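You operate a simulated robot arm through the tools that you are given. There is no shell and no other tool. Be economical: measure what you need, move in short steps, check, and stop when the job is done.

You are at the controls of a simulated two-armed robot. One attempt, no reset.

## Task
Empty the narrow steel pan into the deep steel drawer and put it away.
Fine: it goes in the bag cupboard drawer; shut both drawers; spill nothing.
Where things are to end (x, y in the base frame): narrow steel pan within 0.06 m of [0.69, -0.38].

It is judged by the outcome, as a careful person would: the job done as asked, and still so three seconds after it is handed in. It fails if anything else is knocked over, pushed out of place, dropped, spilled or broken.

## Robot
Two 7-joint arms with fingered hands on one trunk, on a base that drives. Base frame: it is fixed to the floor where the robot stands at the start and does not move with it; the origin is under the middle of the robot, x ahead of it, y to its left, z up. Lengths are in m, angles in degrees, forces in N, time in s.
The left shoulder is at the start at [0.079, 0.152, 1.062], the right one opposite. With the tool pointing down near the work surface each hand reaches from about 0.1 to 0.4 m from the robot's upright axis, wherever it stands, measured 20 degrees to its own side. Places, roughly: bag cupboard drawer [0.7, -0.5, 0.6]; deep steel drawer [0.6, 0, 0.6]; inside of the bag cupboard drawer [0.7, -0.5, 0.6]. Payload 3.8 kg a hand.
The tool frame of a hand sits at the grasp point between the pads (the TCP): z along the fingers, y along the line on which they close. The tips reach 0.03 m beyond it. Largest opening 0.104 m; the body of the gripper starts 0.035 m behind the TCP. The gripper is a hand of 5 fingers: y runs from the thumb to the fingers, the wrist lies at [-0.015, -0.104, -0.178] in the tool frame.
Orientation is that of the tool frame in the base frame, as [roll, pitch, yaw] about the fixed x, y, z axes, in that order (R = Rz(yaw) Ry(pitch) Rx(roll)). With the fingers straight down and the wrist toward the robot, the tool's x, y and z point along [0, 1, 0], [1, 0, 0] and [0, 0, -1] of the base frame.

## Interface
- The arms move only by the tool drive_tool. It takes "left_motion", "right_motion" or both (then of equal length, played together; a hand with none holds still); each is a list of rows, each a list of 2 entries, a list of its own where there are three numbers: the shift along the base's x, y, z in m, then the turn, a rotation vector about the base's x, y, z in degrees. In form: [[[x, y, z], [rx, ry, rz]], ...]. A call has 1 to 8 rows; each row is the pose to reach, as a shift and turn from the pose commanded when the call began. Each row takes 0.2 s and may step no farther than 0.05 m and 8.6 degrees from the row before; otherwise, the whole call is refused. A pose out of reach is approached as far as the arm can. The call stops where the force on the tool passes 60 N (or 10 N more than at its start, if that is more) or the arm is blocked; 0.2 s more then pass. In this call time passes only in rows, and 0.2 s behind the last. The reply holds the time, the measured pose of the TCP, the force on the tool along the base axes, the opening and the grip force, in the units named above and with some noise, with the torque about the TCP (base axes, N m) and any sound that the robot's microphone picked up.
- Cameras (640 x 400 px; columns grow to the right, rows downward): "scene" is now at [0.179, -0.0384, 1.2003]; the picture's right is [-0.46, -0.88, 0.12], its down [-0.71, 0.29, -0.64] and it looks along [0.53, -0.38, -0.76] (base axes); focal length 214 px, centre (320, 200). "left" rides on the left gripper at [-0.08, -0.078, -0.141] in its tool frame; the picture's right is [-0.78, -0.30, 0.56], its down [0.53, -0.78, 0.33] and it looks along [0.33, 0.56, 0.76] (tool axes); focal length 247 px, centre (320, 200). "right" rides on the right gripper at [0.08, -0.078, -0.141] in its tool frame; the picture's right is [-0.78, 0.30, -0.56], its down [-0.53, -0.78, 0.33] and it looks along [-0.33, 0.56, 0.76] (tool axes); focal length 247 px, centre (320, 200). There is no depth. A picture from a camera that has moved, and an enlarged one, comes with that camera's place and axes in the base frame and with its lens. The place of the scene camera against the robot may be out by one fixed shift of up to 0.012 m in any direction.
- get_image(camera): a new picture of that camera. It takes no simulated time.
- slide_trunk(by): slides the trunk up (or, below 0, down) by that many m; the arms and the scene camera ride with it, the base frame stays. It gives what a move gives, with no picture.
- roll_base(legs): drives the robot by 1 to 6 legs, each [ahead, left, turn to the left] in m, m and degrees, along the robot's own axes; the way and the turn of a leg run together, so that a leg with both is an arc; at most 1.5 m and 180 degrees a leg. The arms and the cameras ride along, it lands a little off, and it stops where it bumps. It gives what a move gives.
- finger_targets(index, middle, ring, little, thumb_bend, thumb_turn, hand): sets how far each is bent, from 0 (flat) to 1 (curled in); at 0.3 the hand is open as for a grip, at 0.7 the pads meet at the TCP. One left out holds its place. A second passes; each finger stops where it meets its share of the squeeze, and holds until it gets a number again. It is the only way to open and close the hand. It gives what a move gives, with no picture; readings hold the bend of each and the force on index, middle, ring, little, thumb and palm. thumb_turn goes from beside the hand (0) to across from the fingers (1), as for a grip.
- pan_tilt(pan, tilt): turns the head with the scene camera to pan (to the left, within 80 degrees either way) and tilt (down, from -29 to 69), counted from straight ahead of the robot. It gives what a move gives.
- inspect(camera, box): a new picture of the part [left, top, right, bottom] of that camera's present view, enlarged. It takes no simulated time.
- hand_in(): hands the job in; it is judged then, once.

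Go step by step. Nothing tells you exact positions but the pictures and the camera data: compare them with the known pose of the tool, close in by small moves and look again before you grip or let go. The budget is 120 turns and 92 pictures, counting those below and the enlarged ones. Unless the task says otherwise, let go and move clear before handing in, and close with one line.

The tools are called after "Emit:" as name(argument=value, ...) on one line, values as JSON. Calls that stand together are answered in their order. drive_tool: Moves the arms, as the interface text tells. Its arguments: {"type":"object","properties":{"left_motion":{"type":"array","items":{"type":"array"}},"right_motion":{"type":"array","items":{"type":"array"}}},"required":[]} The other tools are called the same way: slide_trunk (by) slides the trunk up or down; finger_targets (index, middle, ring, little, thumb_bend, thumb_turn, hand) moves the fingers one by one; roll_base (legs) drives the base; pan_tilt (pan, tilt) turns the head that bears the scene camera; get_image (camera) takes a picture; inspect (camera, box) takes an enlarged picture of a part of a camera's view; hand_in () hands the job in.

At the start:

```text
time_s: 0.0
left_tcp_pos: [0.4964, -0.0098, 1.0289]
left_ee_rot: [-180.0, 0.0, 90.0]
left_wrist_force: [0.0, -0.2, -0.4]
left_moment: [-0.01, -0.01, -0.03]
left_finger_gap: 0.1038
left_finger_force: 0.1
left_shape: jaw
left_bend: [0.3, 0.3, 0.3, 0.3, 0.3, 0.98]
left_finger forces: [0.1, 0.0, 0.1, 0.0, 0.1, 0.0]
right_tcp_pos: [0.4024, -0.439, 1.0744]
right_ee_rot: [180.0, 0.0, 90.1]
right_wrist_force: [0.1, 0.6, 0.4]
right_moment: [0.0, -0.01, 0.01]
right_finger_gap: 0.1035
right_finger_force: 0.0
right_shape: jaw
right_bend: [0.3, 0.3, 0.3, 0.3, 0.3, 0.98]
right_finger forces: [0.1, 0.0, 0.0, 0.0, 0.1, 0.1]
trunk travel left (down, up): [-0.15, 0.306]
robot x, y, heading: [0.0014, 0.0009, -0.1]
head pan, tilt: [-28.5, 37.2]
```

scene: 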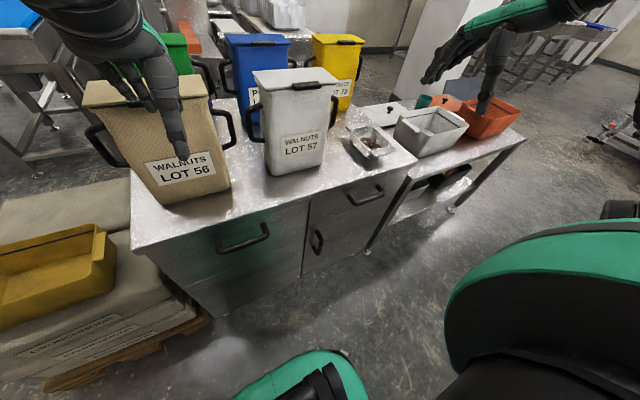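
right: 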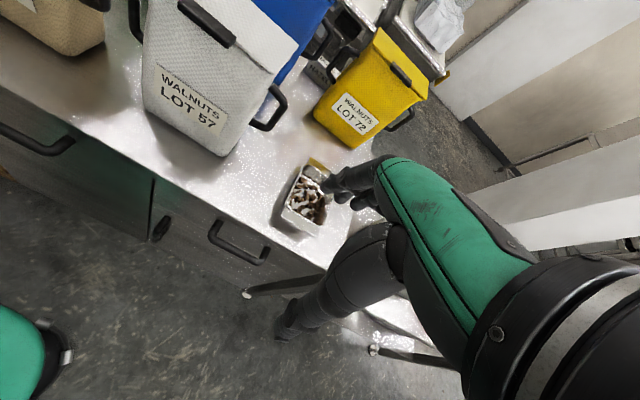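
left: 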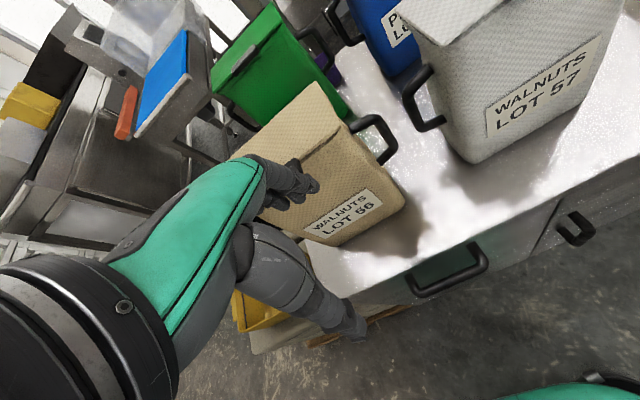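

I see a steel bench with a wide drawer on the left, a smaller drawer above a door on the right, and a small steel pan holding nuts near the right front. I'll look at them closer first.

Emit:
inspect(camera="scene", box=[200, 80, 460, 280])

Emit:
inspect(camera="right", box=[100, 120, 420, 320])

```text
2.00 times, centred on (330, 180) of scene
camera zoom: at [0.179, -0.0384, 1.2003], right [-0.46, -0.88, 0.12], down [-0.71, 0.29, -0.64], along [0.53, -0.38, -0.76], focal length 429 px, centre (300, 240)
```

zoom: 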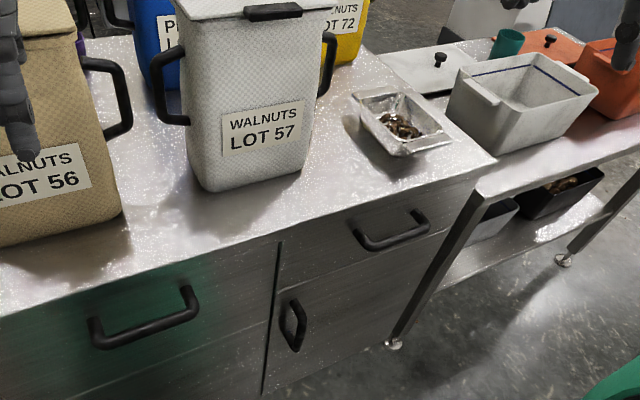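

```text
2.00 times, centred on (260, 220) of right
camera zoom: at [0.326, -0.3593, 1.216], right [0.3, -0.78, 0.56], down [-0.78, -0.53, -0.33], along [0.56, -0.33, -0.76], focal length 494 px, centre (440, 160)
```

zoom: 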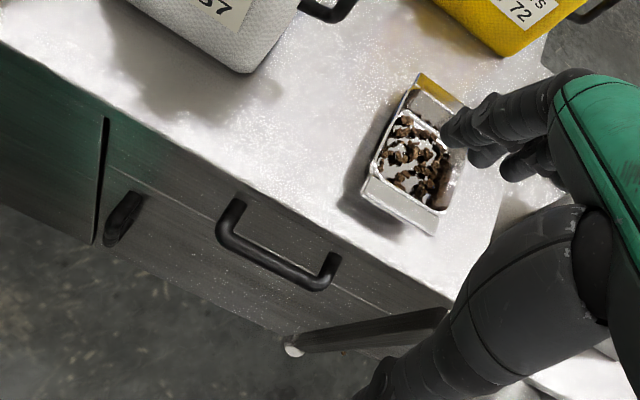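

The pan sits at about (0.635, -0.52) with its rim near z 0.80 and its long axis along x. The handles are bars at about x 0.49 and z 0.68, and I need a closer measure of the left drawer's handle next.

Emit:
inspect(camera="left", box=[360, 160, 640, 335])

Emit:
inspect(camera="scene", box=[190, 180, 350, 280])

Emit:
inspect(camera="scene", box=[320, 90, 480, 190])

```text
2.29 times, centred on (500, 248) of left
camera zoom: at [0.4204, -0.0907, 1.1701], right [-0.3, -0.78, -0.56], down [-0.78, 0.53, -0.33], along [0.56, 0.33, -0.76], focal length 564 px, centre (-91, 91)
```

zoom: 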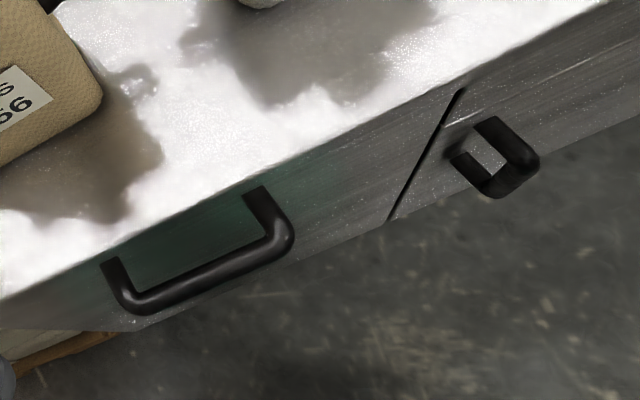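

```text
4.00 times, centred on (270, 230) of scene
camera zoom: at [0.179, -0.0384, 1.2003], right [-0.46, -0.88, 0.12], down [-0.71, 0.29, -0.64], along [0.53, -0.38, -0.76], focal length 858 px, centre (520, 80)
```

zoom: 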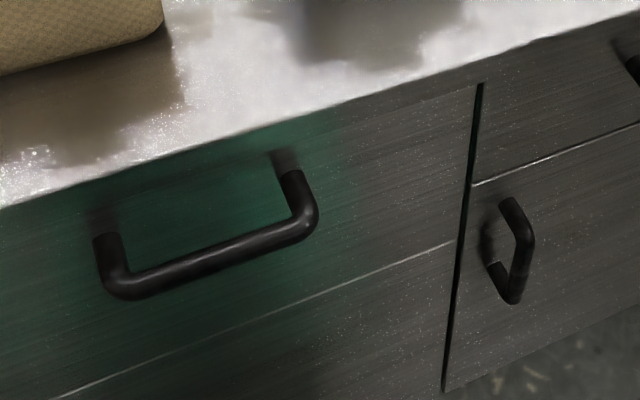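

```text
4.00 times, centred on (400, 140) of scene
camera zoom: at [0.179, -0.0384, 1.2003], right [-0.46, -0.88, 0.12], down [-0.71, 0.29, -0.64], along [0.53, -0.38, -0.76], focal length 858 px, centre (0, 440)
```

zoom: 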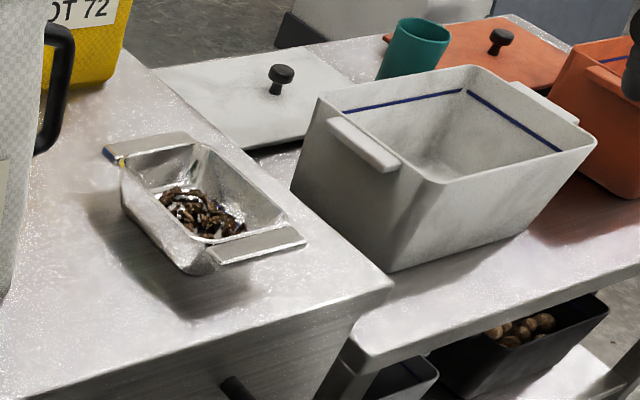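

The left drawer's bar is at about (0.485, -0.054, 0.68), with about 3.5 cm of finger room behind it. I'll draw the hands back, then bring the base closer.

Emit:
drive_tool(left_motion=[[[-0.045, 0, 0], [0, 0, 0]], [[-0.09, 0, 0], [0, 0, 0]], [[-0.135, 0, 0], [0, 0, 0]], [[-0.16, 0, 0], [0, 0, 0]]], right_motion=[[[-0.03, 0, 0], [0, 0, 0]], [[-0.06, 0, 0], [0, 0, 0]], [[-0.09, 0, 0], [0, 0, 0]], [[-0.1, 0, 0], [0, 0, 0]]])

Emit:
roll_base(legs=[[0.1, -0.16, 0]])

Emit:
get_image(camera="left")

Emit:
get_image(camera="right")

```text
time_s: 1.0
left_tcp_pos: [0.3562, -0.0083, 1.0204]
left_ee_rot: [-176.8, -0.4, 94.3]
left_wrist_force: [-0.2, -0.7, -0.3]
left_moment: [0.0, 0.04, -0.01]
left_finger_gap: 0.1036
left_finger_force: 0.0
left_shape: jaw
left_bend: [0.3, 0.3, 0.3, 0.3, 0.3, 0.98]
left_finger forces: [0.0, 0.0, 0.1, 0.0, 0.0, 0.0]
right_tcp_pos: [0.3042, -0.4389, 1.073]
right_ee_rot: [179.9, 0.0, 89.9]
right_wrist_force: [0.3, -0.2, 0.4]
right_moment: [-0.01, 0.01, 0.01]
right_finger_gap: 0.1037
right_finger_force: 0.1
right_shape: jaw
right_bend: [0.3, 0.3, 0.3, 0.3, 0.3, 0.98]
right_finger forces: [0.1, 0.0, 0.1, 0.1, 0.0, 0.0]
trunk travel left (down, up): [-0.15, 0.306]
robot x, y, heading: [-0.0007, -0.0009, -0.0]
head pan, tilt: [-28.5, 37.2]
```

```text
time_s: 2.5
left_tcp_pos: [0.4554, -0.164, 1.0178]
left_ee_rot: [-177.0, -0.9, 94.0]
left_wrist_force: [-0.2, 0.3, -0.4]
left_moment: [0.0, -0.01, 0.0]
left_finger_gap: 0.1039
left_finger_force: 0.0
left_shape: jaw
left_bend: [0.3, 0.3, 0.3, 0.3, 0.3, 0.98]
left_finger forces: [0.1, 0.0, 0.0, 0.0, 0.0, 0.0]
right_tcp_pos: [0.4056, -0.5962, 1.0737]
right_ee_rot: [180.0, 0.0, 90.0]
right_wrist_force: [0.1, 0.7, 0.0]
right_moment: [-0.03, 0.03, 0.01]
right_finger_gap: 0.1039
right_finger_force: 0.1
right_shape: jaw
right_bend: [0.3, 0.3, 0.3, 0.3, 0.3, 0.98]
right_finger forces: [0.0, 0.0, 0.0, 0.0, 0.0, 0.1]
trunk travel left (down, up): [-0.15, 0.306]
robot x, y, heading: [0.097, -0.1577, 0.2]
head pan, tilt: [-28.5, 37.2]
```

```text
83 pictures are left
camera left: at [0.3917, -0.2511, 1.1619], right [-0.27, -0.79, -0.55], down [-0.83, 0.48, -0.28], along [0.49, 0.38, -0.78], focal length 247 px, centre (320, 200)
```

left: 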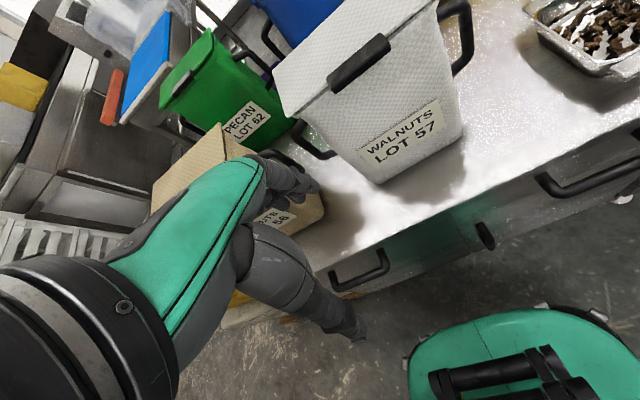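

```text
82 pictures are left
camera right: at [0.3271, -0.5162, 1.2157], right [0.3, -0.78, 0.56], down [-0.78, -0.54, -0.33], along [0.56, -0.33, -0.76], focal length 247 px, centre (320, 200)
```

right: 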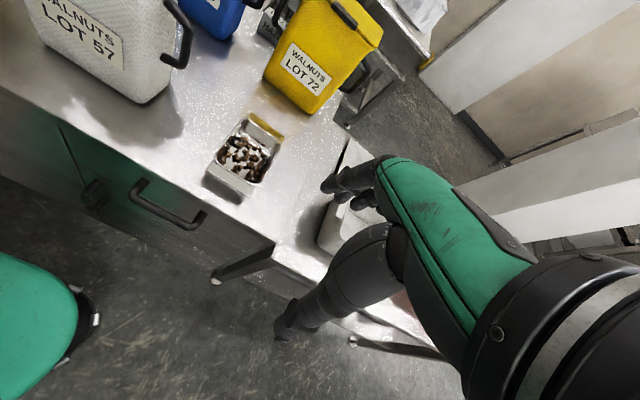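

The base bump sits low, so the open drawers will pass above it. I'll line the left hand up with the deep drawer handle and half-bend its fingers.

Emit:
finger_targets(hand="left", index=0.52, middle=0.52, ring=0.52, little=0.52, thumb_bend=0.45)

Emit:
drive_tool(left_motion=[[[-0.01, 0.03, -0.03], [0, -4, 0]], [[-0.02, 0.06, -0.06], [0, -8, 0]], [[-0.03, 0.09, -0.09], [0, -12, 0]], [[-0.03, 0.113, -0.12], [0, -15, 0]], [[-0.03, 0.113, -0.165], [0, -15, 0]], [[-0.03, 0.113, -0.21], [0, -15, 0]], [[-0.02, 0.113, -0.24], [0, -15, 0]]])

Emit:
get_image(camera="left")

Emit:
pan_tilt(pan=10, tilt=45)

Emit:
get_image(camera="scene")

```text
time_s: 3.5
left_tcp_pos: [0.4558, -0.1626, 1.0152]
left_ee_rot: [-176.9, -1.3, 94.1]
left_wrist_force: [0.3, -0.7, -0.5]
left_moment: [-0.03, 0.03, 0.02]
left_finger_gap: 0.0565
left_finger_force: 0.0
left_shape: fingers
left_bend: [0.52, 0.52, 0.52, 0.52, 0.45, 0.98]
left_finger forces: [0.0, 0.0, 0.0, 0.1, 0.0, 0.0]
right_tcp_pos: [0.4042, -0.5956, 1.0746]
right_ee_rot: [-180.0, 0.0, 90.0]
right_wrist_force: [0.8, -1.1, 0.7]
right_moment: [0.0, 0.01, -0.01]
right_finger_gap: 0.1035
right_finger_force: 0.1
right_shape: jaw
right_bend: [0.3, 0.3, 0.3, 0.3, 0.3, 0.98]
right_finger forces: [0.0, 0.0, 0.0, 0.1, 0.0, 0.0]
trunk travel left (down, up): [-0.15, 0.306]
robot x, y, heading: [0.0977, -0.1593, -0.1]
head pan, tilt: [-28.5, 37.2]
```

```text
time_s: 5.1
left_tcp_pos: [0.4602, -0.0748, 0.7494]
left_ee_rot: [168.0, 0.2, 93.9]
left_wrist_force: [-4.1, 0.6, 1.8]
left_moment: [0.04, -0.11, 0.07]
left_finger_gap: 0.0561
left_finger_force: 2.8
left_shape: fingers
left_bend: [0.52, 0.54, 0.52, 0.52, 0.45, 0.98]
left_finger forces: [0.0, 4.6, 0.0, 0.1, 0.0, 0.0]
left hand out of reach, approached as far as the arm can: row 2, 3, 4, 5, 6, 7
right_tcp_pos: [0.4039, -0.5949, 1.0747]
right_ee_rot: [-180.0, -0.1, 90.1]
right_wrist_force: [1.7, -0.2, 1.0]
right_moment: [0.01, -0.02, -0.04]
right_finger_gap: 0.1038
right_finger_force: 0.0
right_shape: jaw
right_bend: [0.3, 0.3, 0.3, 0.3, 0.3, 0.98]
right_finger forces: [0.0, 0.0, 0.0, 0.0, 0.0, 0.1]
trunk travel left (down, up): [-0.15, 0.306]
robot x, y, heading: [0.0963, -0.1597, 0.3]
head pan, tilt: [-28.5, 37.2]
```

```text
81 pictures are left
camera left: at [0.3614, -0.1618, 0.8726], right [-0.12, -0.79, -0.6], down [-0.73, 0.48, -0.49], along [0.68, 0.38, -0.63], focal length 247 px, centre (320, 200)
```

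left: 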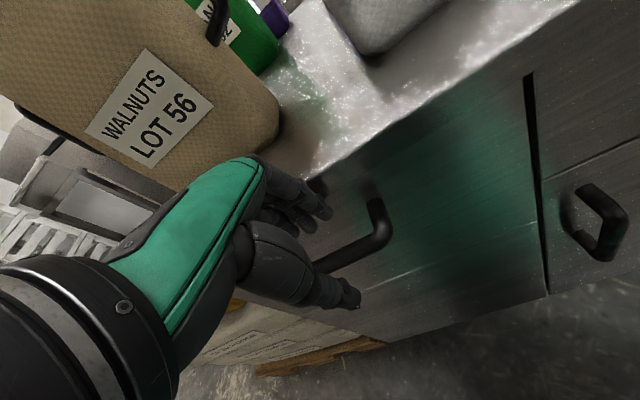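

```text
time_s: 6.2
left_tcp_pos: [0.462, -0.0741, 0.7509]
left_ee_rot: [168.0, 0.2, 94.1]
left_wrist_force: [-3.9, 0.6, -0.5]
left_moment: [0.0, -0.04, 0.1]
left_finger_gap: 0.0565
left_finger_force: 2.4
left_shape: fingers
left_bend: [0.52, 0.55, 0.52, 0.52, 0.45, 0.98]
left_finger forces: [0.0, 4.6, 0.1, 0.0, 0.1, 0.1]
right_tcp_pos: [0.4047, -0.5948, 1.0741]
right_ee_rot: [179.9, 0.0, 90.2]
right_wrist_force: [0.2, 0.5, -0.3]
right_moment: [-0.02, -0.03, -0.01]
right_finger_gap: 0.1039
right_finger_force: 0.0
right_shape: jaw
right_bend: [0.3, 0.3, 0.3, 0.3, 0.3, 0.98]
right_finger forces: [0.0, 0.0, 0.2, 0.1, 0.0, 0.0]
trunk travel left (down, up): [-0.15, 0.306]
robot x, y, heading: [0.1034, -0.1538, 0.1]
head pan, tilt: [10.0, 45.0]
```

```text
80 pictures are left
camera scene: at [0.2797, -0.1396, 1.1883], right [0.17, -0.98, -0.04], down [-0.85, -0.12, -0.52], along [0.5, 0.12, -0.85], focal length 214 px, centre (320, 200)
```

scene: 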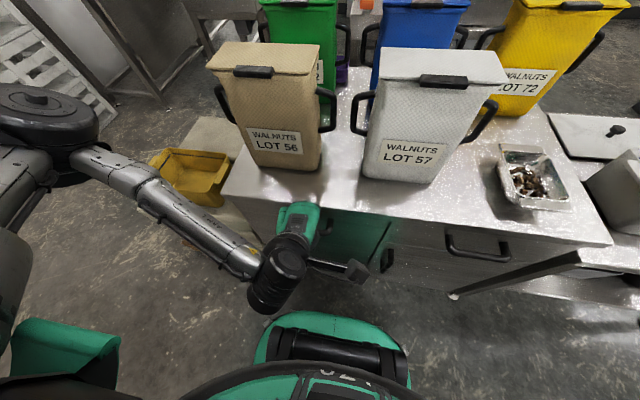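

The arm is cramped this close and a finger just touches the bench edge. I'll raise the trunk, which lifts the hand clear, and back off a little.

Emit:
slide_trunk(by=0.15)

Emit:
roll_base(legs=[[-0.08, 0, 0]])

Emit:
drive_tool(left_motion=[[[0, 0, -0.001], [0, 0, 0]]])

```text
time_s: 7.9
left_tcp_pos: [0.4603, -0.0745, 0.8994]
left_ee_rot: [167.9, 0.1, 94.0]
left_wrist_force: [1.0, 0.4, -0.9]
left_moment: [0.0, 0.02, 0.01]
left_finger_gap: 0.0561
left_finger_force: 0.0
left_shape: fingers
left_bend: [0.52, 0.52, 0.52, 0.52, 0.45, 0.98]
left_finger forces: [0.0, 0.1, 0.1, 0.1, 0.0, 0.1]
right_tcp_pos: [0.4055, -0.5961, 1.2234]
right_ee_rot: [-179.9, 0.0, 90.1]
right_wrist_force: [-0.6, 0.0, -0.2]
right_moment: [-0.05, 0.03, 0.02]
right_finger_gap: 0.1037
right_finger_force: 0.1
right_shape: jaw
right_bend: [0.3, 0.3, 0.3, 0.3, 0.3, 0.98]
right_finger forces: [0.0, 0.1, 0.0, 0.1, 0.1, 0.0]
trunk travel left (down, up): [-0.3, 0.156]
robot x, y, heading: [0.0982, -0.1572, -0.1]
head pan, tilt: [10.0, 45.0]
```

```text
time_s: 9.0
left_tcp_pos: [0.3807, -0.0749, 0.9005]
left_ee_rot: [168.0, 0.2, 94.1]
left_wrist_force: [0.3, 0.7, 0.0]
left_moment: [0.0, -0.02, -0.01]
left_finger_gap: 0.0561
left_finger_force: 0.1
left_shape: fingers
left_bend: [0.52, 0.52, 0.52, 0.52, 0.45, 0.98]
left_finger forces: [0.0, 0.0, 0.1, 0.0, 0.1, 0.1]
right_tcp_pos: [0.3272, -0.5937, 1.2228]
right_ee_rot: [-179.8, 0.1, 90.1]
right_wrist_force: [-0.6, 0.5, 0.0]
right_moment: [0.0, 0.0, 0.0]
right_finger_gap: 0.1037
right_finger_force: 0.0
right_shape: jaw
right_bend: [0.3, 0.3, 0.3, 0.3, 0.3, 0.98]
right_finger forces: [0.0, 0.1, 0.1, 0.0, 0.0, 0.0]
trunk travel left (down, up): [-0.3, 0.156]
robot x, y, heading: [0.0208, -0.1587, 0.3]
head pan, tilt: [10.0, 45.0]
```

```text
time_s: 9.4
left_tcp_pos: [0.383, -0.0759, 0.8983]
left_ee_rot: [168.0, 0.1, 94.2]
left_wrist_force: [0.2, 0.3, -0.7]
left_moment: [-0.02, 0.01, -0.01]
left_finger_gap: 0.0561
left_finger_force: 0.1
left_shape: fingers
left_bend: [0.52, 0.52, 0.52, 0.52, 0.45, 0.98]
left_finger forces: [0.0, 0.0, 0.0, 0.0, 0.0, 0.0]
right_tcp_pos: [0.3297, -0.5943, 1.2232]
right_ee_rot: [-179.8, -0.1, 90.1]
right_wrist_force: [0.1, -0.2, -0.3]
right_moment: [0.0, 0.0, 0.01]
right_finger_gap: 0.1039
right_finger_force: 0.1
right_shape: jaw
right_bend: [0.3, 0.3, 0.3, 0.3, 0.3, 0.98]
right_finger forces: [0.0, 0.0, 0.0, 0.1, 0.0, 0.0]
trunk travel left (down, up): [-0.3, 0.156]
robot x, y, heading: [0.0219, -0.159, 0.2]
head pan, tilt: [10.0, 45.0]
```

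The arm now has room. I'll lower the left hand to just in front of and above the bar and look.

Emit:
drive_tool(left_motion=[[[0.01, 0.01, -0.04], [0, 0, -2]], [[0.02, 0.02, -0.08], [0, 0, -4]], [[0.03, 0.02, -0.12], [0, 0, -4]], [[0.04, 0.02, -0.15], [0, 0, -4]]])

Emit:
get_image(camera="left")

Emit:
inspect(camera="scene", box=[240, 120, 480, 270])

```text
time_s: 10.4
left_tcp_pos: [0.4218, -0.054, 0.7463]
left_ee_rot: [167.8, 0.2, 90.2]
left_wrist_force: [0.1, -0.2, -0.1]
left_moment: [0.01, 0.0, 0.0]
left_finger_gap: 0.0561
left_finger_force: 0.0
left_shape: fingers
left_bend: [0.52, 0.52, 0.52, 0.52, 0.45, 0.98]
left_finger forces: [0.1, 0.0, 0.0, 0.0, 0.0, 0.1]
right_tcp_pos: [0.3256, -0.5949, 1.2229]
right_ee_rot: [-180.0, -0.1, 90.2]
right_wrist_force: [-0.2, 0.4, -0.1]
right_moment: [0.0, 0.0, 0.0]
right_finger_gap: 0.1037
right_finger_force: 0.1
right_shape: jaw
right_bend: [0.3, 0.3, 0.3, 0.3, 0.3, 0.98]
right_finger forces: [0.0, 0.1, 0.0, 0.1, 0.0, 0.1]
trunk travel left (down, up): [-0.3, 0.156]
robot x, y, heading: [0.023, -0.1565, 0.1]
head pan, tilt: [10.0, 45.0]
```

```text
79 pictures are left
camera left: at [0.3185, -0.1338, 0.8689], right [-0.17, -0.78, -0.6], down [-0.69, 0.53, -0.49], along [0.7, 0.33, -0.63], focal length 247 px, centre (320, 200)
```

left: 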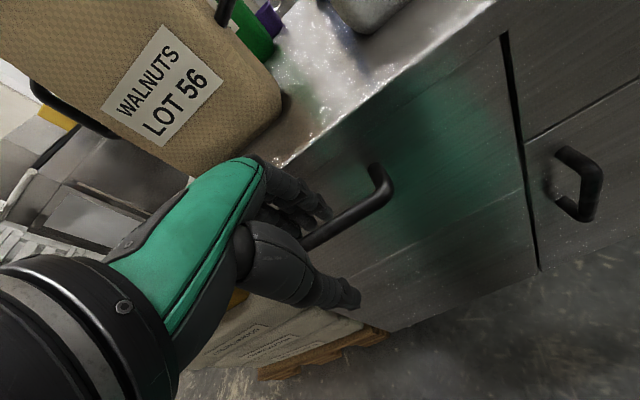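

```text
2.67 times, centred on (360, 195) of scene
camera zoom: at [0.1277, -0.1398, 1.3686], right [0.18, -0.98, -0.01], down [-0.74, -0.13, -0.66], along [0.65, 0.13, -0.75], focal length 572 px, centre (213, 213)
```

zoom: 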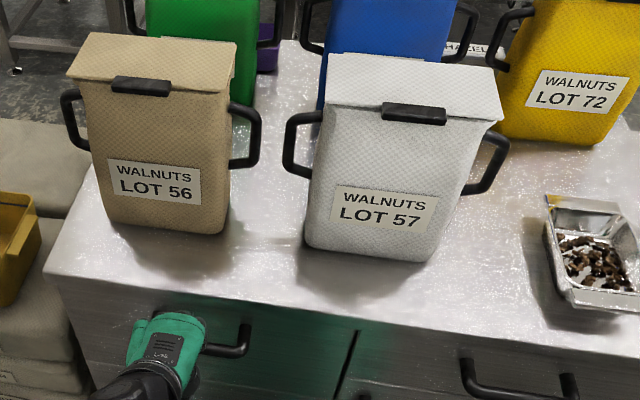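

The bar's right end measures about (0.482, -0.108, 0.68), so the hand's y is right. I'll bend the fingers a bit more, move over the bar and go down with the fingers behind it.

Emit:
finger_targets(hand="left", index=0.58, middle=0.58, ring=0.58, little=0.58, thumb_bend=0.4)

Emit:
drive_tool(left_motion=[[[0.025, 0, 0], [0, 0, 0]], [[0.045, 0, 0], [0, 0, 0]], [[0.056, 0, -0.005], [0, 0, 0]], [[0.056, 0, -0.025], [0, 0, 0]], [[0.056, 0, -0.045], [0, 0, 0]], [[0.056, 0, -0.06], [0, 0, 0]]])

Emit:
get_image(camera="left")

```text
time_s: 11.4
left_tcp_pos: [0.4227, -0.0535, 0.7472]
left_ee_rot: [168.0, 0.1, 90.2]
left_wrist_force: [-0.2, -0.9, -0.1]
left_moment: [-0.01, -0.01, 0.0]
left_finger_gap: 0.0555
left_finger_force: 0.1
left_shape: fingers
left_bend: [0.57, 0.57, 0.57, 0.57, 0.4, 0.98]
left_finger forces: [0.1, 0.0, 0.0, 0.0, 0.0, 0.1]
right_tcp_pos: [0.3265, -0.5953, 1.2254]
right_ee_rot: [179.9, 0.0, 90.2]
right_wrist_force: [0.1, 0.4, -0.1]
right_moment: [0.0, 0.02, 0.0]
right_finger_gap: 0.1037
right_finger_force: 0.1
right_shape: jaw
right_bend: [0.3, 0.3, 0.3, 0.3, 0.3, 0.98]
right_finger forces: [0.0, 0.0, 0.0, 0.0, 0.1, 0.0]
trunk travel left (down, up): [-0.3, 0.156]
robot x, y, heading: [0.0224, -0.1591, 0.3]
head pan, tilt: [10.0, 45.0]
```

```text
time_s: 12.3
left_tcp_pos: [0.4704, -0.0577, 0.7465]
left_ee_rot: [166.7, 0.6, 90.0]
left_wrist_force: [-42.1, 6.3, 35.0]
left_moment: [0.46, -1.92, 1.06]
left_finger_gap: 0.0559
left_finger_force: 27.7
left_shape: fingers
left_bend: [0.57, 0.7, 0.64, 0.57, 0.4, 0.98]
left_finger forces: [0.0, 39.3, 15.7, 0.0, 0.1, 0.0]
right_tcp_pos: [0.3172, -0.594, 1.2263]
right_ee_rot: [179.7, 0.0, 90.4]
right_wrist_force: [-0.3, 0.3, -0.7]
right_moment: [-0.04, 0.01, -0.03]
right_finger_gap: 0.1036
right_finger_force: 0.1
right_shape: jaw
right_bend: [0.3, 0.3, 0.3, 0.3, 0.3, 0.98]
right_finger forces: [0.0, 0.0, 0.0, 0.0, 0.0, 0.0]
trunk travel left (down, up): [-0.3, 0.156]
robot x, y, heading: [0.0208, -0.1558, 0.1]
head pan, tilt: [10.0, 45.0]
stopped in row 4 (left hand): the force on the tool passed its limit at 73 N (the readings are from after the stop); the commanded pose is now the measured one
```

```text
77 pictures are left
camera left: at [0.3651, -0.1362, 0.8667], right [-0.16, -0.78, -0.6], down [-0.68, 0.53, -0.51], along [0.72, 0.33, -0.62], focal length 247 px, centre (320, 200)
```

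left: 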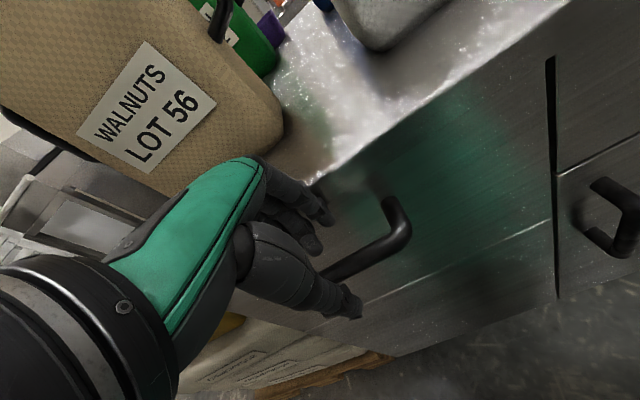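

The knuckles hit the bench lip, so a steep approach won't fit. I'll back off, tilt the hand to about 45° and come in along the finger direction.

Emit:
drive_tool(left_motion=[[[-0.03, 0.002, 0.005], [0, 0, 0]], [[-0.05, 0.004, 0.01], [0, -8, 0]], [[-0.055, 0.004, 0.01], [0, -16, 0]], [[-0.055, 0.004, 0.005], [0, -24, 0]], [[-0.055, 0.004, 0], [0, -32, 0]]])

Emit:
get_image(camera="left")

```text
time_s: 13.5
left_tcp_pos: [0.4233, -0.052, 0.7413]
left_ee_rot: [135.2, 0.5, 89.6]
left_wrist_force: [-0.6, -0.6, 0.3]
left_moment: [0.06, 0.01, 0.0]
left_finger_gap: 0.0559
left_finger_force: 0.1
left_shape: fingers
left_bend: [0.57, 0.57, 0.57, 0.57, 0.4, 0.98]
left_finger forces: [0.1, 0.0, 0.0, 0.0, 0.0, 0.0]
right_tcp_pos: [0.3254, -0.5929, 1.2243]
right_ee_rot: [-180.0, 0.1, 90.2]
right_wrist_force: [0.3, 0.2, 1.0]
right_moment: [0.0, 0.02, -0.02]
right_finger_gap: 0.1039
right_finger_force: 0.1
right_shape: jaw
right_bend: [0.3, 0.3, 0.3, 0.3, 0.3, 0.98]
right_finger forces: [0.0, 0.1, 0.0, 0.0, 0.0, 0.0]
trunk travel left (down, up): [-0.3, 0.156]
robot x, y, heading: [0.0213, -0.1536, 0.4]
head pan, tilt: [10.0, 45.0]
```

```text
76 pictures are left
camera left: at [0.2686, -0.1315, 0.787], right [0.18, -0.78, -0.6], down [-0.32, 0.53, -0.79], along [0.93, 0.33, -0.15], focal length 247 px, centre (320, 200)
```

left: 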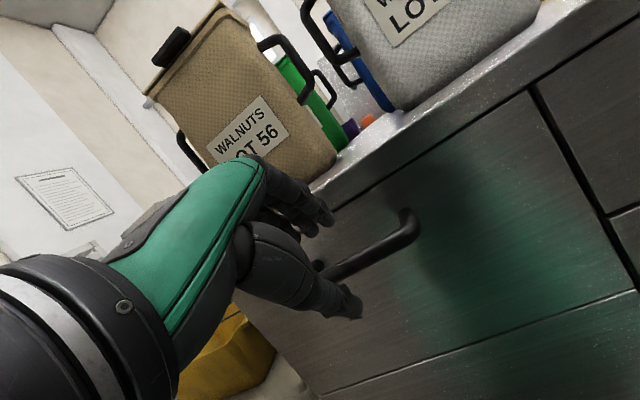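

The bar runs between the fingers and thumb, directly ahead along the hand. I'll advance to it and close.

Emit:
drive_tool(left_motion=[[[0.02, 0, -0.02], [0, 0, 0]], [[0.035, 0, -0.034], [0, 0, 0]], [[0.045, 0, -0.044], [0, 0, 0]], [[0.051, 0, -0.05], [0, 0, 0]]])

Emit:
get_image(camera="left")

```text
time_s: 14.5
left_tcp_pos: [0.4725, -0.0534, 0.6912]
left_ee_rot: [135.3, 0.4, 89.9]
left_wrist_force: [-0.1, 0.1, -0.3]
left_moment: [0.03, 0.04, -0.01]
left_finger_gap: 0.0559
left_finger_force: 0.0
left_shape: fingers
left_bend: [0.57, 0.57, 0.57, 0.57, 0.4, 0.98]
left_finger forces: [0.0, 0.0, 0.0, 0.0, 0.0, 0.1]
right_tcp_pos: [0.3266, -0.5946, 1.2246]
right_ee_rot: [-179.9, -0.1, 90.3]
right_wrist_force: [-0.1, -0.9, -0.5]
right_moment: [0.02, 0.01, -0.01]
right_finger_gap: 0.1038
right_finger_force: 0.0
right_shape: jaw
right_bend: [0.3, 0.3, 0.3, 0.3, 0.3, 0.98]
right_finger forces: [0.0, 0.1, 0.1, 0.1, 0.1, 0.1]
trunk travel left (down, up): [-0.3, 0.156]
robot x, y, heading: [0.0182, -0.1546, -0.1]
head pan, tilt: [10.0, 45.0]
```

```text
75 pictures are left
camera left: at [0.3195, -0.1314, 0.7373], right [0.18, -0.78, -0.6], down [-0.32, 0.53, -0.79], along [0.93, 0.33, -0.15], focal length 247 px, centre (320, 200)
```

left: 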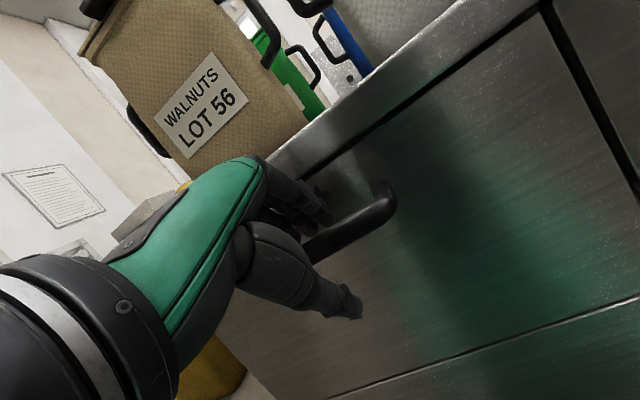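

Fingers are over the bar with the thumb below, and nothing is loaded. I'll close.

Emit:
finger_targets(hand="left", index=0.75, middle=0.75, ring=0.75, little=0.75, thumb_bend=0.75)

Emit:
drive_tool(left_motion=[[[-0.015, 0, 0], [0, 0, 0]], [[-0.03, 0, 0], [0, 0, 0]], [[-0.045, 0, 0], [0, 0, 0]]])

Emit:
get_image(camera="left")

```text
time_s: 15.5
left_tcp_pos: [0.4729, -0.0511, 0.6914]
left_ee_rot: [135.4, 0.4, 89.9]
left_wrist_force: [-0.4, 5.1, -0.7]
left_moment: [0.42, -0.04, -0.22]
left_finger_gap: 0.003
left_finger_force: 16.2
left_shape: fingers
left_bend: [0.75, 0.74, 0.74, 0.74, 0.66, 0.97]
left_finger forces: [1.9, 2.4, 4.1, 7.9, 16.0, 0.0]
right_tcp_pos: [0.3267, -0.5924, 1.2246]
right_ee_rot: [179.9, 0.0, 90.3]
right_wrist_force: [-0.1, 0.7, 0.6]
right_moment: [-0.02, 0.03, -0.01]
right_finger_gap: 0.1039
right_finger_force: 0.0
right_shape: jaw
right_bend: [0.3, 0.3, 0.3, 0.3, 0.3, 0.98]
right_finger forces: [0.0, 0.0, 0.0, 0.0, 0.0, 0.1]
trunk travel left (down, up): [-0.3, 0.156]
robot x, y, heading: [0.0225, -0.156, 0.3]
head pan, tilt: [10.0, 45.0]
```

```text
time_s: 16.3
left_tcp_pos: [0.429, -0.0515, 0.6922]
left_ee_rot: [135.2, 0.6, 89.9]
left_wrist_force: [-1.4, 4.6, -13.8]
left_moment: [0.25, 0.0, -0.27]
left_finger_gap: 0.0038
left_finger_force: 14.9
left_shape: fingers
left_bend: [0.75, 0.74, 0.74, 0.74, 0.65, 0.97]
left_finger forces: [2.1, 2.0, 3.4, 4.3, 18.9, 0.1]
right_tcp_pos: [0.3273, -0.5938, 1.224]
right_ee_rot: [-179.9, 0.0, 90.2]
right_wrist_force: [0.2, -0.1, 0.2]
right_moment: [0.01, 0.01, 0.01]
right_finger_gap: 0.1037
right_finger_force: 0.0
right_shape: jaw
right_bend: [0.3, 0.3, 0.3, 0.3, 0.3, 0.98]
right_finger forces: [0.0, 0.0, 0.1, 0.0, 0.1, 0.0]
trunk travel left (down, up): [-0.3, 0.156]
robot x, y, heading: [0.0209, -0.1599, 0.4]
head pan, tilt: [10.0, 45.0]
```

```text
74 pictures are left
camera left: at [0.2766, -0.131, 0.7384], right [0.18, -0.78, -0.6], down [-0.32, 0.53, -0.79], along [0.93, 0.33, -0.15], focal length 247 px, centre (320, 200)
```

left: 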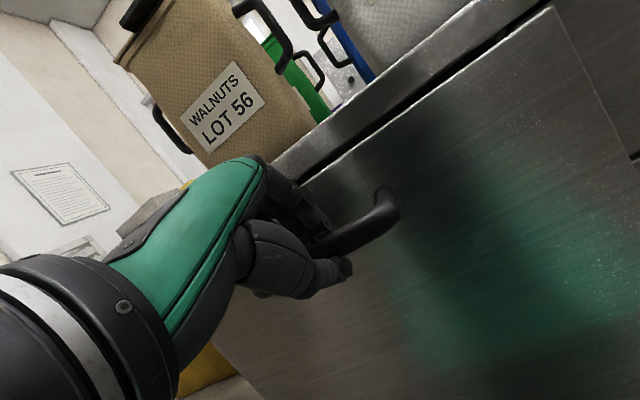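

The drawer is sliding out. I'll pull the rest of the way by backing the base 0.18 m.

Emit:
roll_base(legs=[[-0.18, 0, 0]])

Emit:
get_image(camera="scene")

```text
time_s: 17.9
left_tcp_pos: [0.2482, -0.0521, 0.6938]
left_ee_rot: [135.1, 0.5, 89.9]
left_wrist_force: [2.5, 6.0, -10.6]
left_moment: [0.29, -0.12, -0.21]
left_finger_gap: 0.0045
left_finger_force: 15.2
left_shape: fingers
left_bend: [0.75, 0.74, 0.74, 0.75, 0.65, 0.98]
left_finger forces: [2.3, 2.2, 3.9, 4.0, 17.7, 0.1]
right_tcp_pos: [0.1457, -0.5944, 1.223]
right_ee_rot: [-179.9, 0.0, 90.5]
right_wrist_force: [-0.1, 0.3, 0.7]
right_moment: [-0.02, -0.01, -0.01]
right_finger_gap: 0.1036
right_finger_force: 0.1
right_shape: jaw
right_bend: [0.3, 0.3, 0.3, 0.3, 0.3, 0.98]
right_finger forces: [0.0, 0.0, 0.0, 0.1, 0.0, 0.0]
trunk travel left (down, up): [-0.3, 0.156]
robot x, y, heading: [-0.1642, -0.1606, 0.4]
head pan, tilt: [10.0, 45.0]
```

```text
73 pictures are left
camera scene: at [-0.0535, -0.1399, 1.3686], right [0.18, -0.98, -0.01], down [-0.74, -0.13, -0.66], along [0.65, 0.13, -0.75], focal length 214 px, centre (320, 200)
```

scene: 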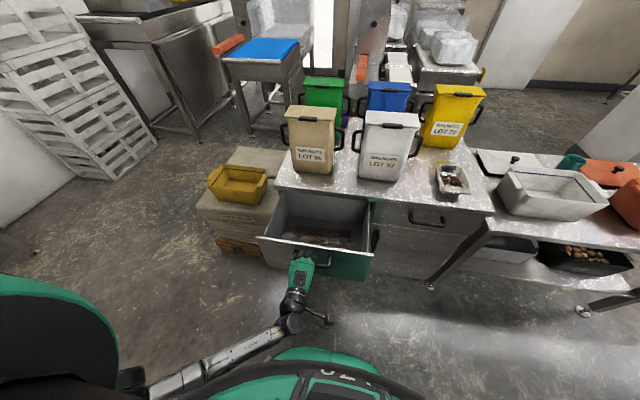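

The deep drawer is open about 0.23 m. I'll release the handle, move clear and look inside.

Emit:
finger_targets(hand="left", index=0.5, middle=0.5, ring=0.5, little=0.5, thumb_bend=0.35)

Emit:
drive_tool(left_motion=[[[-0.02, 0, 0.02], [0, 0, 0]], [[-0.04, 0, 0.045], [0, 0, 0]], [[-0.06, 0, 0.085], [0, 0, 0]], [[-0.06, 0, 0.13], [0, 0, 0]], [[-0.06, 0, 0.175], [0, 0, 0]], [[-0.06, 0, 0.22], [0, 0, 0]], [[-0.06, 0, 0.26], [0, 0, 0]]])

Emit:
inspect(camera="scene", box=[240, 140, 520, 315])

```text
time_s: 18.9
left_tcp_pos: [0.2485, -0.0521, 0.693]
left_ee_rot: [135.1, 0.5, 89.9]
left_wrist_force: [-0.4, -0.3, -0.6]
left_moment: [0.02, -0.01, 0.03]
left_finger_gap: 0.0708
left_finger_force: 0.1
left_shape: fingers
left_bend: [0.5, 0.5, 0.5, 0.5, 0.35, 0.98]
left_finger forces: [0.0, 0.1, 0.0, 0.0, 0.0, 0.1]
right_tcp_pos: [0.1443, -0.5952, 1.2245]
right_ee_rot: [-180.0, 0.0, 90.4]
right_wrist_force: [-0.7, -0.1, 0.2]
right_moment: [0.0, 0.0, -0.02]
right_finger_gap: 0.1038
right_finger_force: 0.0
right_shape: jaw
right_bend: [0.3, 0.3, 0.3, 0.3, 0.3, 0.98]
right_finger forces: [0.1, 0.1, 0.0, 0.0, 0.0, 0.0]
trunk travel left (down, up): [-0.3, 0.156]
robot x, y, heading: [-0.1606, -0.1623, 0.3]
head pan, tilt: [10.0, 45.0]
```

```text
time_s: 20.4
left_tcp_pos: [0.1826, -0.0553, 0.9535]
left_ee_rot: [135.0, 0.4, 89.9]
left_wrist_force: [-0.3, -0.2, -0.2]
left_moment: [0.03, -0.03, 0.03]
left_finger_gap: 0.0717
left_finger_force: 0.2
left_shape: fingers
left_bend: [0.5, 0.5, 0.5, 0.5, 0.35, 0.98]
left_finger forces: [0.0, 0.1, 0.0, 0.1, 0.1, 0.1]
right_tcp_pos: [0.1444, -0.5956, 1.2237]
right_ee_rot: [179.9, 0.0, 90.4]
right_wrist_force: [0.1, 0.1, -0.4]
right_moment: [0.01, 0.02, 0.0]
right_finger_gap: 0.1037
right_finger_force: 0.1
right_shape: jaw
right_bend: [0.3, 0.3, 0.3, 0.3, 0.3, 0.98]
right_finger forces: [0.0, 0.0, 0.0, 0.0, 0.1, 0.0]
trunk travel left (down, up): [-0.3, 0.156]
robot x, y, heading: [-0.1597, -0.1597, 0.3]
head pan, tilt: [10.0, 45.0]
```

```text
2.29 times, centred on (380, 228) of scene
camera zoom: at [-0.0548, -0.141, 1.3686], right [0.18, -0.98, -0.01], down [-0.74, -0.13, -0.66], along [0.65, 0.13, -0.75], focal length 490 px, centre (183, 137)
```

zoom: 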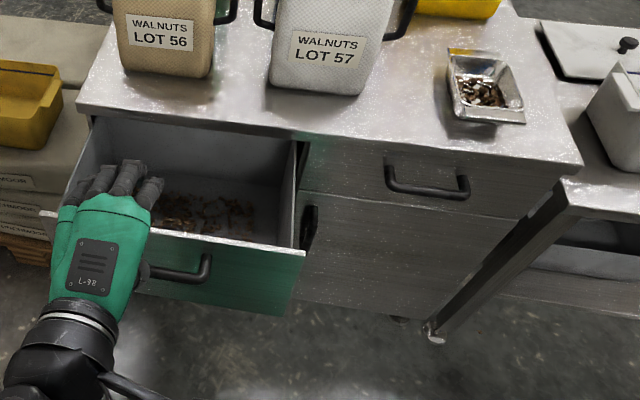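

The drawer already holds walnuts, so it is the right one. Next I'll draw the left hand back and test in free air whether the right hand can turn its closing line across the pan's width.

Emit:
drive_tool(left_motion=[[[-0.01, 0.01, 0.02], [0, 0, 0]], [[-0.02, 0.02, 0.04], [0, 0, 0]], [[-0.03, 0.03, 0.06], [0, 0, 0]], [[-0.04, 0.04, 0.08], [0, 0, 0]], [[-0.04, 0.05, 0.1], [0, 0, 0]], [[-0.04, 0.05, 0.1], [0, 0, 0]], [[-0.04, 0.05, 0.1], [0, 0, 0]], [[-0.04, 0.05, 0.1], [0, 0, 0]]], right_motion=[[[0.02, 0.02, -0.03], [0, 0, -8.5]], [[0.04, 0.05, -0.06], [0, 0, -17]], [[0.06, 0.08, -0.09], [0, 0, -25.5]], [[0.08, 0.11, -0.12], [0, 0, -34]], [[0.1, 0.14, -0.12], [0, 0, -42.5]], [[0.12, 0.17, -0.12], [0, 0, -51]], [[0.14, 0.2, -0.12], [0, 0, -59.5]], [[0.14, 0.2, -0.12], [0, 0, -68]]])

```text
time_s: 22.2
left_tcp_pos: [0.1912, -0.0391, 0.9736]
left_ee_rot: [135.1, 0.4, 90.1]
left_wrist_force: [0.5, 0.0, 1.1]
left_moment: [0.0, -0.01, -0.03]
left_finger_gap: 0.0715
left_finger_force: 0.0
left_shape: fingers
left_bend: [0.5, 0.5, 0.5, 0.5, 0.35, 0.98]
left_finger forces: [0.1, 0.0, 0.0, 0.0, 0.1, 0.0]
left hand out of reach, approached as far as the arm can: row 1, 2, 3, 4, 5, 6, 7, 8
right_tcp_pos: [0.2834, -0.3961, 1.1028]
right_ee_rot: [-179.9, -0.1, 22.2]
right_wrist_force: [0.5, -0.2, 0.3]
right_moment: [0.01, 0.01, 0.01]
right_finger_gap: 0.1038
right_finger_force: 0.1
right_shape: jaw
right_bend: [0.3, 0.3, 0.3, 0.3, 0.3, 0.98]
right_finger forces: [0.0, 0.0, 0.0, 0.0, 0.1, 0.0]
trunk travel left (down, up): [-0.3, 0.156]
robot x, y, heading: [-0.1626, -0.1571, 0.3]
head pan, tilt: [10.0, 45.0]
```

The right hand turned 68° easily. I'll finish the turn and check the forward reach.

Emit:
drive_tool(right_motion=[[[0.03, 0.0, -0.03], [0, 0, -8]], [[0.06, 0.0, -0.06], [0, 0, -16]], [[0.09, 0.0, -0.09], [0, 0, -22]], [[0.12, 0.0, -0.12], [0, 0, -22]], [[0.14, 0.0, -0.15], [0, 0, -22]]])

Emit:
get_image(camera="scene")

```text
time_s: 23.4
left_tcp_pos: [0.1915, -0.0383, 0.9745]
left_ee_rot: [135.1, 0.5, 89.9]
left_wrist_force: [-0.5, 0.8, -1.3]
left_moment: [-0.03, 0.01, -0.02]
left_finger_gap: 0.0712
left_finger_force: 0.1
left_shape: fingers
left_bend: [0.5, 0.5, 0.5, 0.5, 0.35, 0.98]
left_finger forces: [0.0, 0.0, 0.0, 0.0, 0.0, 0.0]
right_tcp_pos: [0.3728, -0.4394, 0.9851]
right_ee_rot: [-179.8, 0.0, 0.4]
right_wrist_force: [0.2, -0.2, -0.7]
right_moment: [-0.01, 0.01, -0.01]
right_finger_gap: 0.1037
right_finger_force: 0.1
right_shape: jaw
right_bend: [0.3, 0.3, 0.3, 0.3, 0.3, 0.98]
right_finger forces: [0.1, 0.0, 0.1, 0.0, 0.1, 0.1]
right hand out of reach, approached as far as the arm can: row 3, 4, 5
trunk travel left (down, up): [-0.3, 0.156]
robot x, y, heading: [-0.1593, -0.1569, 0.2]
head pan, tilt: [10.0, 45.0]
```

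```text
71 pictures are left
camera scene: at [-0.0537, -0.1407, 1.3685], right [0.18, -0.98, -0.01], down [-0.74, -0.13, -0.66], along [0.65, 0.13, -0.75], focal length 214 px, centre (320, 200)
```

scene: 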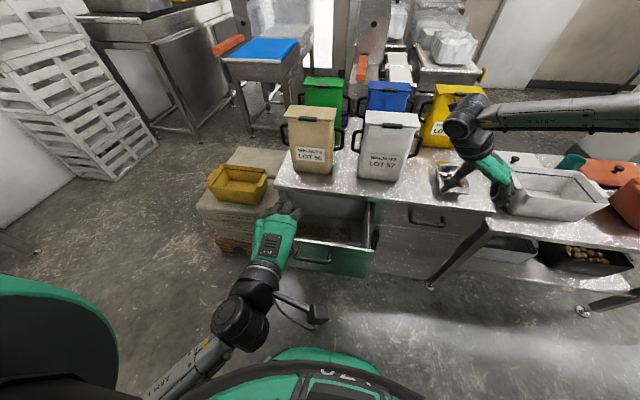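

The turned orientation works about 0.45 m ahead of the robot. I'll tuck the left hand out to its own side before driving toward the pan.

Emit:
drive_tool(left_motion=[[[0.0, 0.04, 0.02], [0, 8, 0]], [[0.0, 0.08, 0.04], [0, 16, 0]], [[0.0, 0.12, 0.06], [0, 24, 0]], [[0.0, 0.16, 0.08], [0, 32, 0]], [[0.0, 0.2, 0.1], [0, 40, 0]], [[0.0, 0.24, 0.1], [0, 44, 0]]], right_motion=[[[-0.04, 0.03, 0], [0, 0, 0]], [[-0.06, 0.05, 0], [0, 0, 0]], [[-0.06, 0.07, 0], [0, 0, 0]], [[-0.06, 0.09, 0], [0, 0, 0]], [[-0.06, 0.11, 0], [0, 0, 0]], [[-0.06, 0.13, 0], [0, 0, 0]]])

Emit:
roll_base(legs=[[0, -0.25, 0]])

Emit:
get_image(camera="scene")

Emit:
get_image(camera="right")

```text
time_s: 24.9
left_tcp_pos: [0.1937, 0.2013, 1.0721]
left_ee_rot: [179.0, 0.3, 90.1]
left_wrist_force: [0.1, -0.2, -0.2]
left_moment: [0.02, -0.02, 0.0]
left_finger_gap: 0.0716
left_finger_force: 0.0
left_shape: fingers
left_bend: [0.5, 0.5, 0.5, 0.5, 0.35, 0.98]
left_finger forces: [0.0, 0.1, 0.1, 0.0, 0.1, 0.0]
left hand out of reach, approached as far as the arm can: row 1, 2, 3, 4, 5
right_tcp_pos: [0.2888, -0.3564, 0.9994]
right_ee_rot: [-179.9, 0.0, 0.4]
right_wrist_force: [0.1, -0.6, 0.3]
right_moment: [-0.01, 0.01, 0.0]
right_finger_gap: 0.1036
right_finger_force: 0.0
right_shape: jaw
right_bend: [0.3, 0.3, 0.3, 0.3, 0.3, 0.98]
right_finger forces: [0.0, 0.0, 0.0, 0.0, 0.0, 0.1]
right hand out of reach, approached as far as the arm can: row 3, 4, 5, 6
trunk travel left (down, up): [-0.3, 0.156]
robot x, y, heading: [-0.1612, -0.1599, 0.4]
head pan, tilt: [10.0, 45.0]
```

```text
time_s: 26.7
left_tcp_pos: [0.1988, -0.0552, 1.0723]
left_ee_rot: [179.1, 0.4, 89.9]
left_wrist_force: [0.6, -0.6, -0.6]
left_moment: [0.02, 0.02, 0.02]
left_finger_gap: 0.0713
left_finger_force: 0.1
left_shape: fingers
left_bend: [0.5, 0.5, 0.5, 0.5, 0.35, 0.98]
left_finger forces: [0.1, 0.0, 0.0, 0.0, 0.0, 0.1]
right_tcp_pos: [0.2875, -0.6144, 0.9993]
right_ee_rot: [179.9, -0.1, -0.1]
right_wrist_force: [0.1, 0.2, 0.9]
right_moment: [-0.01, -0.02, 0.0]
right_finger_gap: 0.1037
right_finger_force: 0.0
right_shape: jaw
right_bend: [0.3, 0.3, 0.3, 0.3, 0.3, 0.98]
right_finger forces: [0.0, 0.0, 0.0, 0.0, 0.0, 0.1]
trunk travel left (down, up): [-0.3, 0.156]
robot x, y, heading: [-0.16, -0.413, 0.0]
head pan, tilt: [10.0, 45.0]
```

```text
70 pictures are left
camera scene: at [-0.0536, -0.3938, 1.3686], right [0.17, -0.99, -0.01], down [-0.74, -0.12, -0.66], along [0.65, 0.12, -0.75], focal length 214 px, centre (320, 200)
```

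scene: 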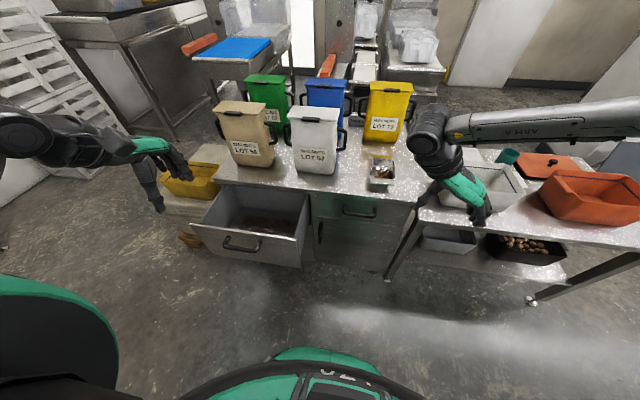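

```text
69 pictures are left
camera right: at [0.3676, -0.5364, 1.1412], right [-0.78, -0.3, 0.56], down [-0.53, 0.78, -0.33], along [-0.33, -0.56, -0.76], focal length 247 px, centre (320, 200)
```

right: 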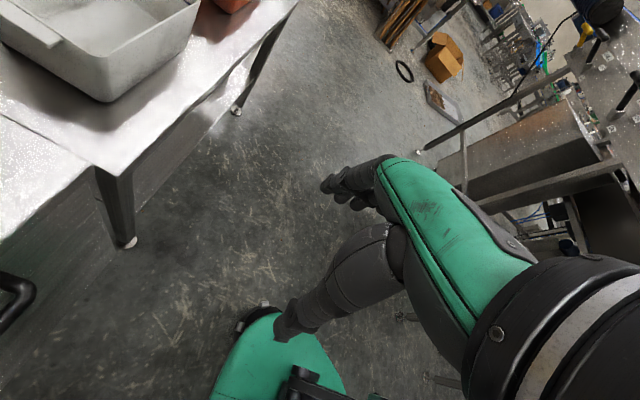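

The hand needs the pan about 0.2 m to the robot's right. I'll pull the left hand back, then drive to about (0.16, -0.34).

Emit:
drive_tool(left_motion=[[[-0.04, 0.03, 0.0], [0, 0, 0]], [[-0.08, 0.06, 0.0], [0, 0, 0]], [[-0.12, 0.09, 0.0], [0, 0, 0]], [[-0.15, 0.12, 0.0], [0, 0, 0]]], right_motion=[[[0, 0, 0.02], [0, 0, 0]], [[0, 0, 0.04], [0, 0, 0]], [[0, 0, 0.06], [0, 0, 0]], [[0, 0, 0.06], [0, 0, 0]]])

Emit:
roll_base(legs=[[0.2, 0.0, 0]])

Emit:
get_image(camera="scene")

```text
time_s: 27.7
left_tcp_pos: [0.0464, 0.066, 1.0731]
left_ee_rot: [179.0, 0.4, 89.7]
left_wrist_force: [-0.1, -0.1, -0.9]
left_moment: [0.01, 0.03, 0.0]
left_finger_gap: 0.0712
left_finger_force: 0.0
left_shape: fingers
left_bend: [0.5, 0.5, 0.5, 0.5, 0.35, 0.98]
left_finger forces: [0.1, 0.1, 0.1, 0.0, 0.0, 0.0]
right_tcp_pos: [0.2886, -0.6133, 1.0619]
right_ee_rot: [179.9, 0.0, -0.1]
right_wrist_force: [0.8, 0.7, 0.0]
right_moment: [0.0, 0.02, -0.04]
right_finger_gap: 0.104
right_finger_force: 0.0
right_shape: jaw
right_bend: [0.3, 0.3, 0.3, 0.3, 0.3, 0.98]
right_finger forces: [0.0, 0.0, 0.0, 0.1, 0.0, 0.0]
trunk travel left (down, up): [-0.3, 0.156]
robot x, y, heading: [-0.1598, -0.4129, -0.1]
head pan, tilt: [10.0, 45.0]
```

```text
time_s: 29.3
left_tcp_pos: [0.2495, 0.063, 1.0736]
left_ee_rot: [179.0, 0.4, 89.7]
left_wrist_force: [-0.9, 0.4, -0.4]
left_moment: [0.04, 0.0, -0.01]
left_finger_gap: 0.0715
left_finger_force: 0.0
left_shape: fingers
left_bend: [0.5, 0.5, 0.5, 0.5, 0.35, 0.98]
left_finger forces: [0.0, 0.1, 0.1, 0.0, 0.1, 0.1]
right_tcp_pos: [0.4895, -0.6162, 1.0613]
right_ee_rot: [-179.9, -0.1, -0.3]
right_wrist_force: [0.7, -0.3, 0.5]
right_moment: [0.0, 0.01, 0.0]
right_finger_gap: 0.1039
right_finger_force: 0.0
right_shape: jaw
right_bend: [0.3, 0.3, 0.3, 0.3, 0.3, 0.98]
right_finger forces: [0.0, 0.1, 0.0, 0.0, 0.0, 0.0]
trunk travel left (down, up): [-0.3, 0.156]
robot x, y, heading: [0.0379, -0.4131, -0.4]
head pan, tilt: [10.0, 45.0]
```

```text
68 pictures are left
camera scene: at [0.147, -0.3959, 1.3688], right [0.17, -0.99, -0.01], down [-0.74, -0.12, -0.66], along [0.65, 0.12, -0.75], focal length 214 px, centre (320, 200)
```

scene: 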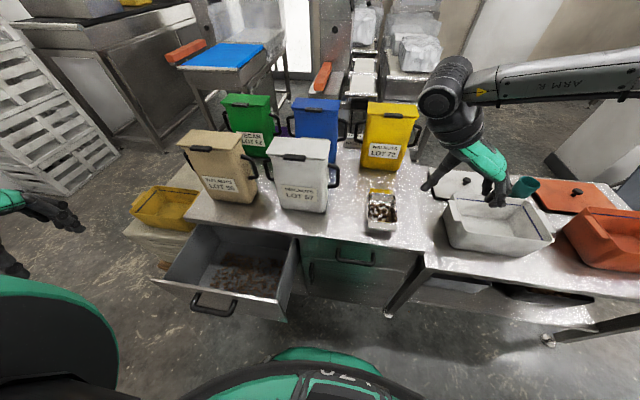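

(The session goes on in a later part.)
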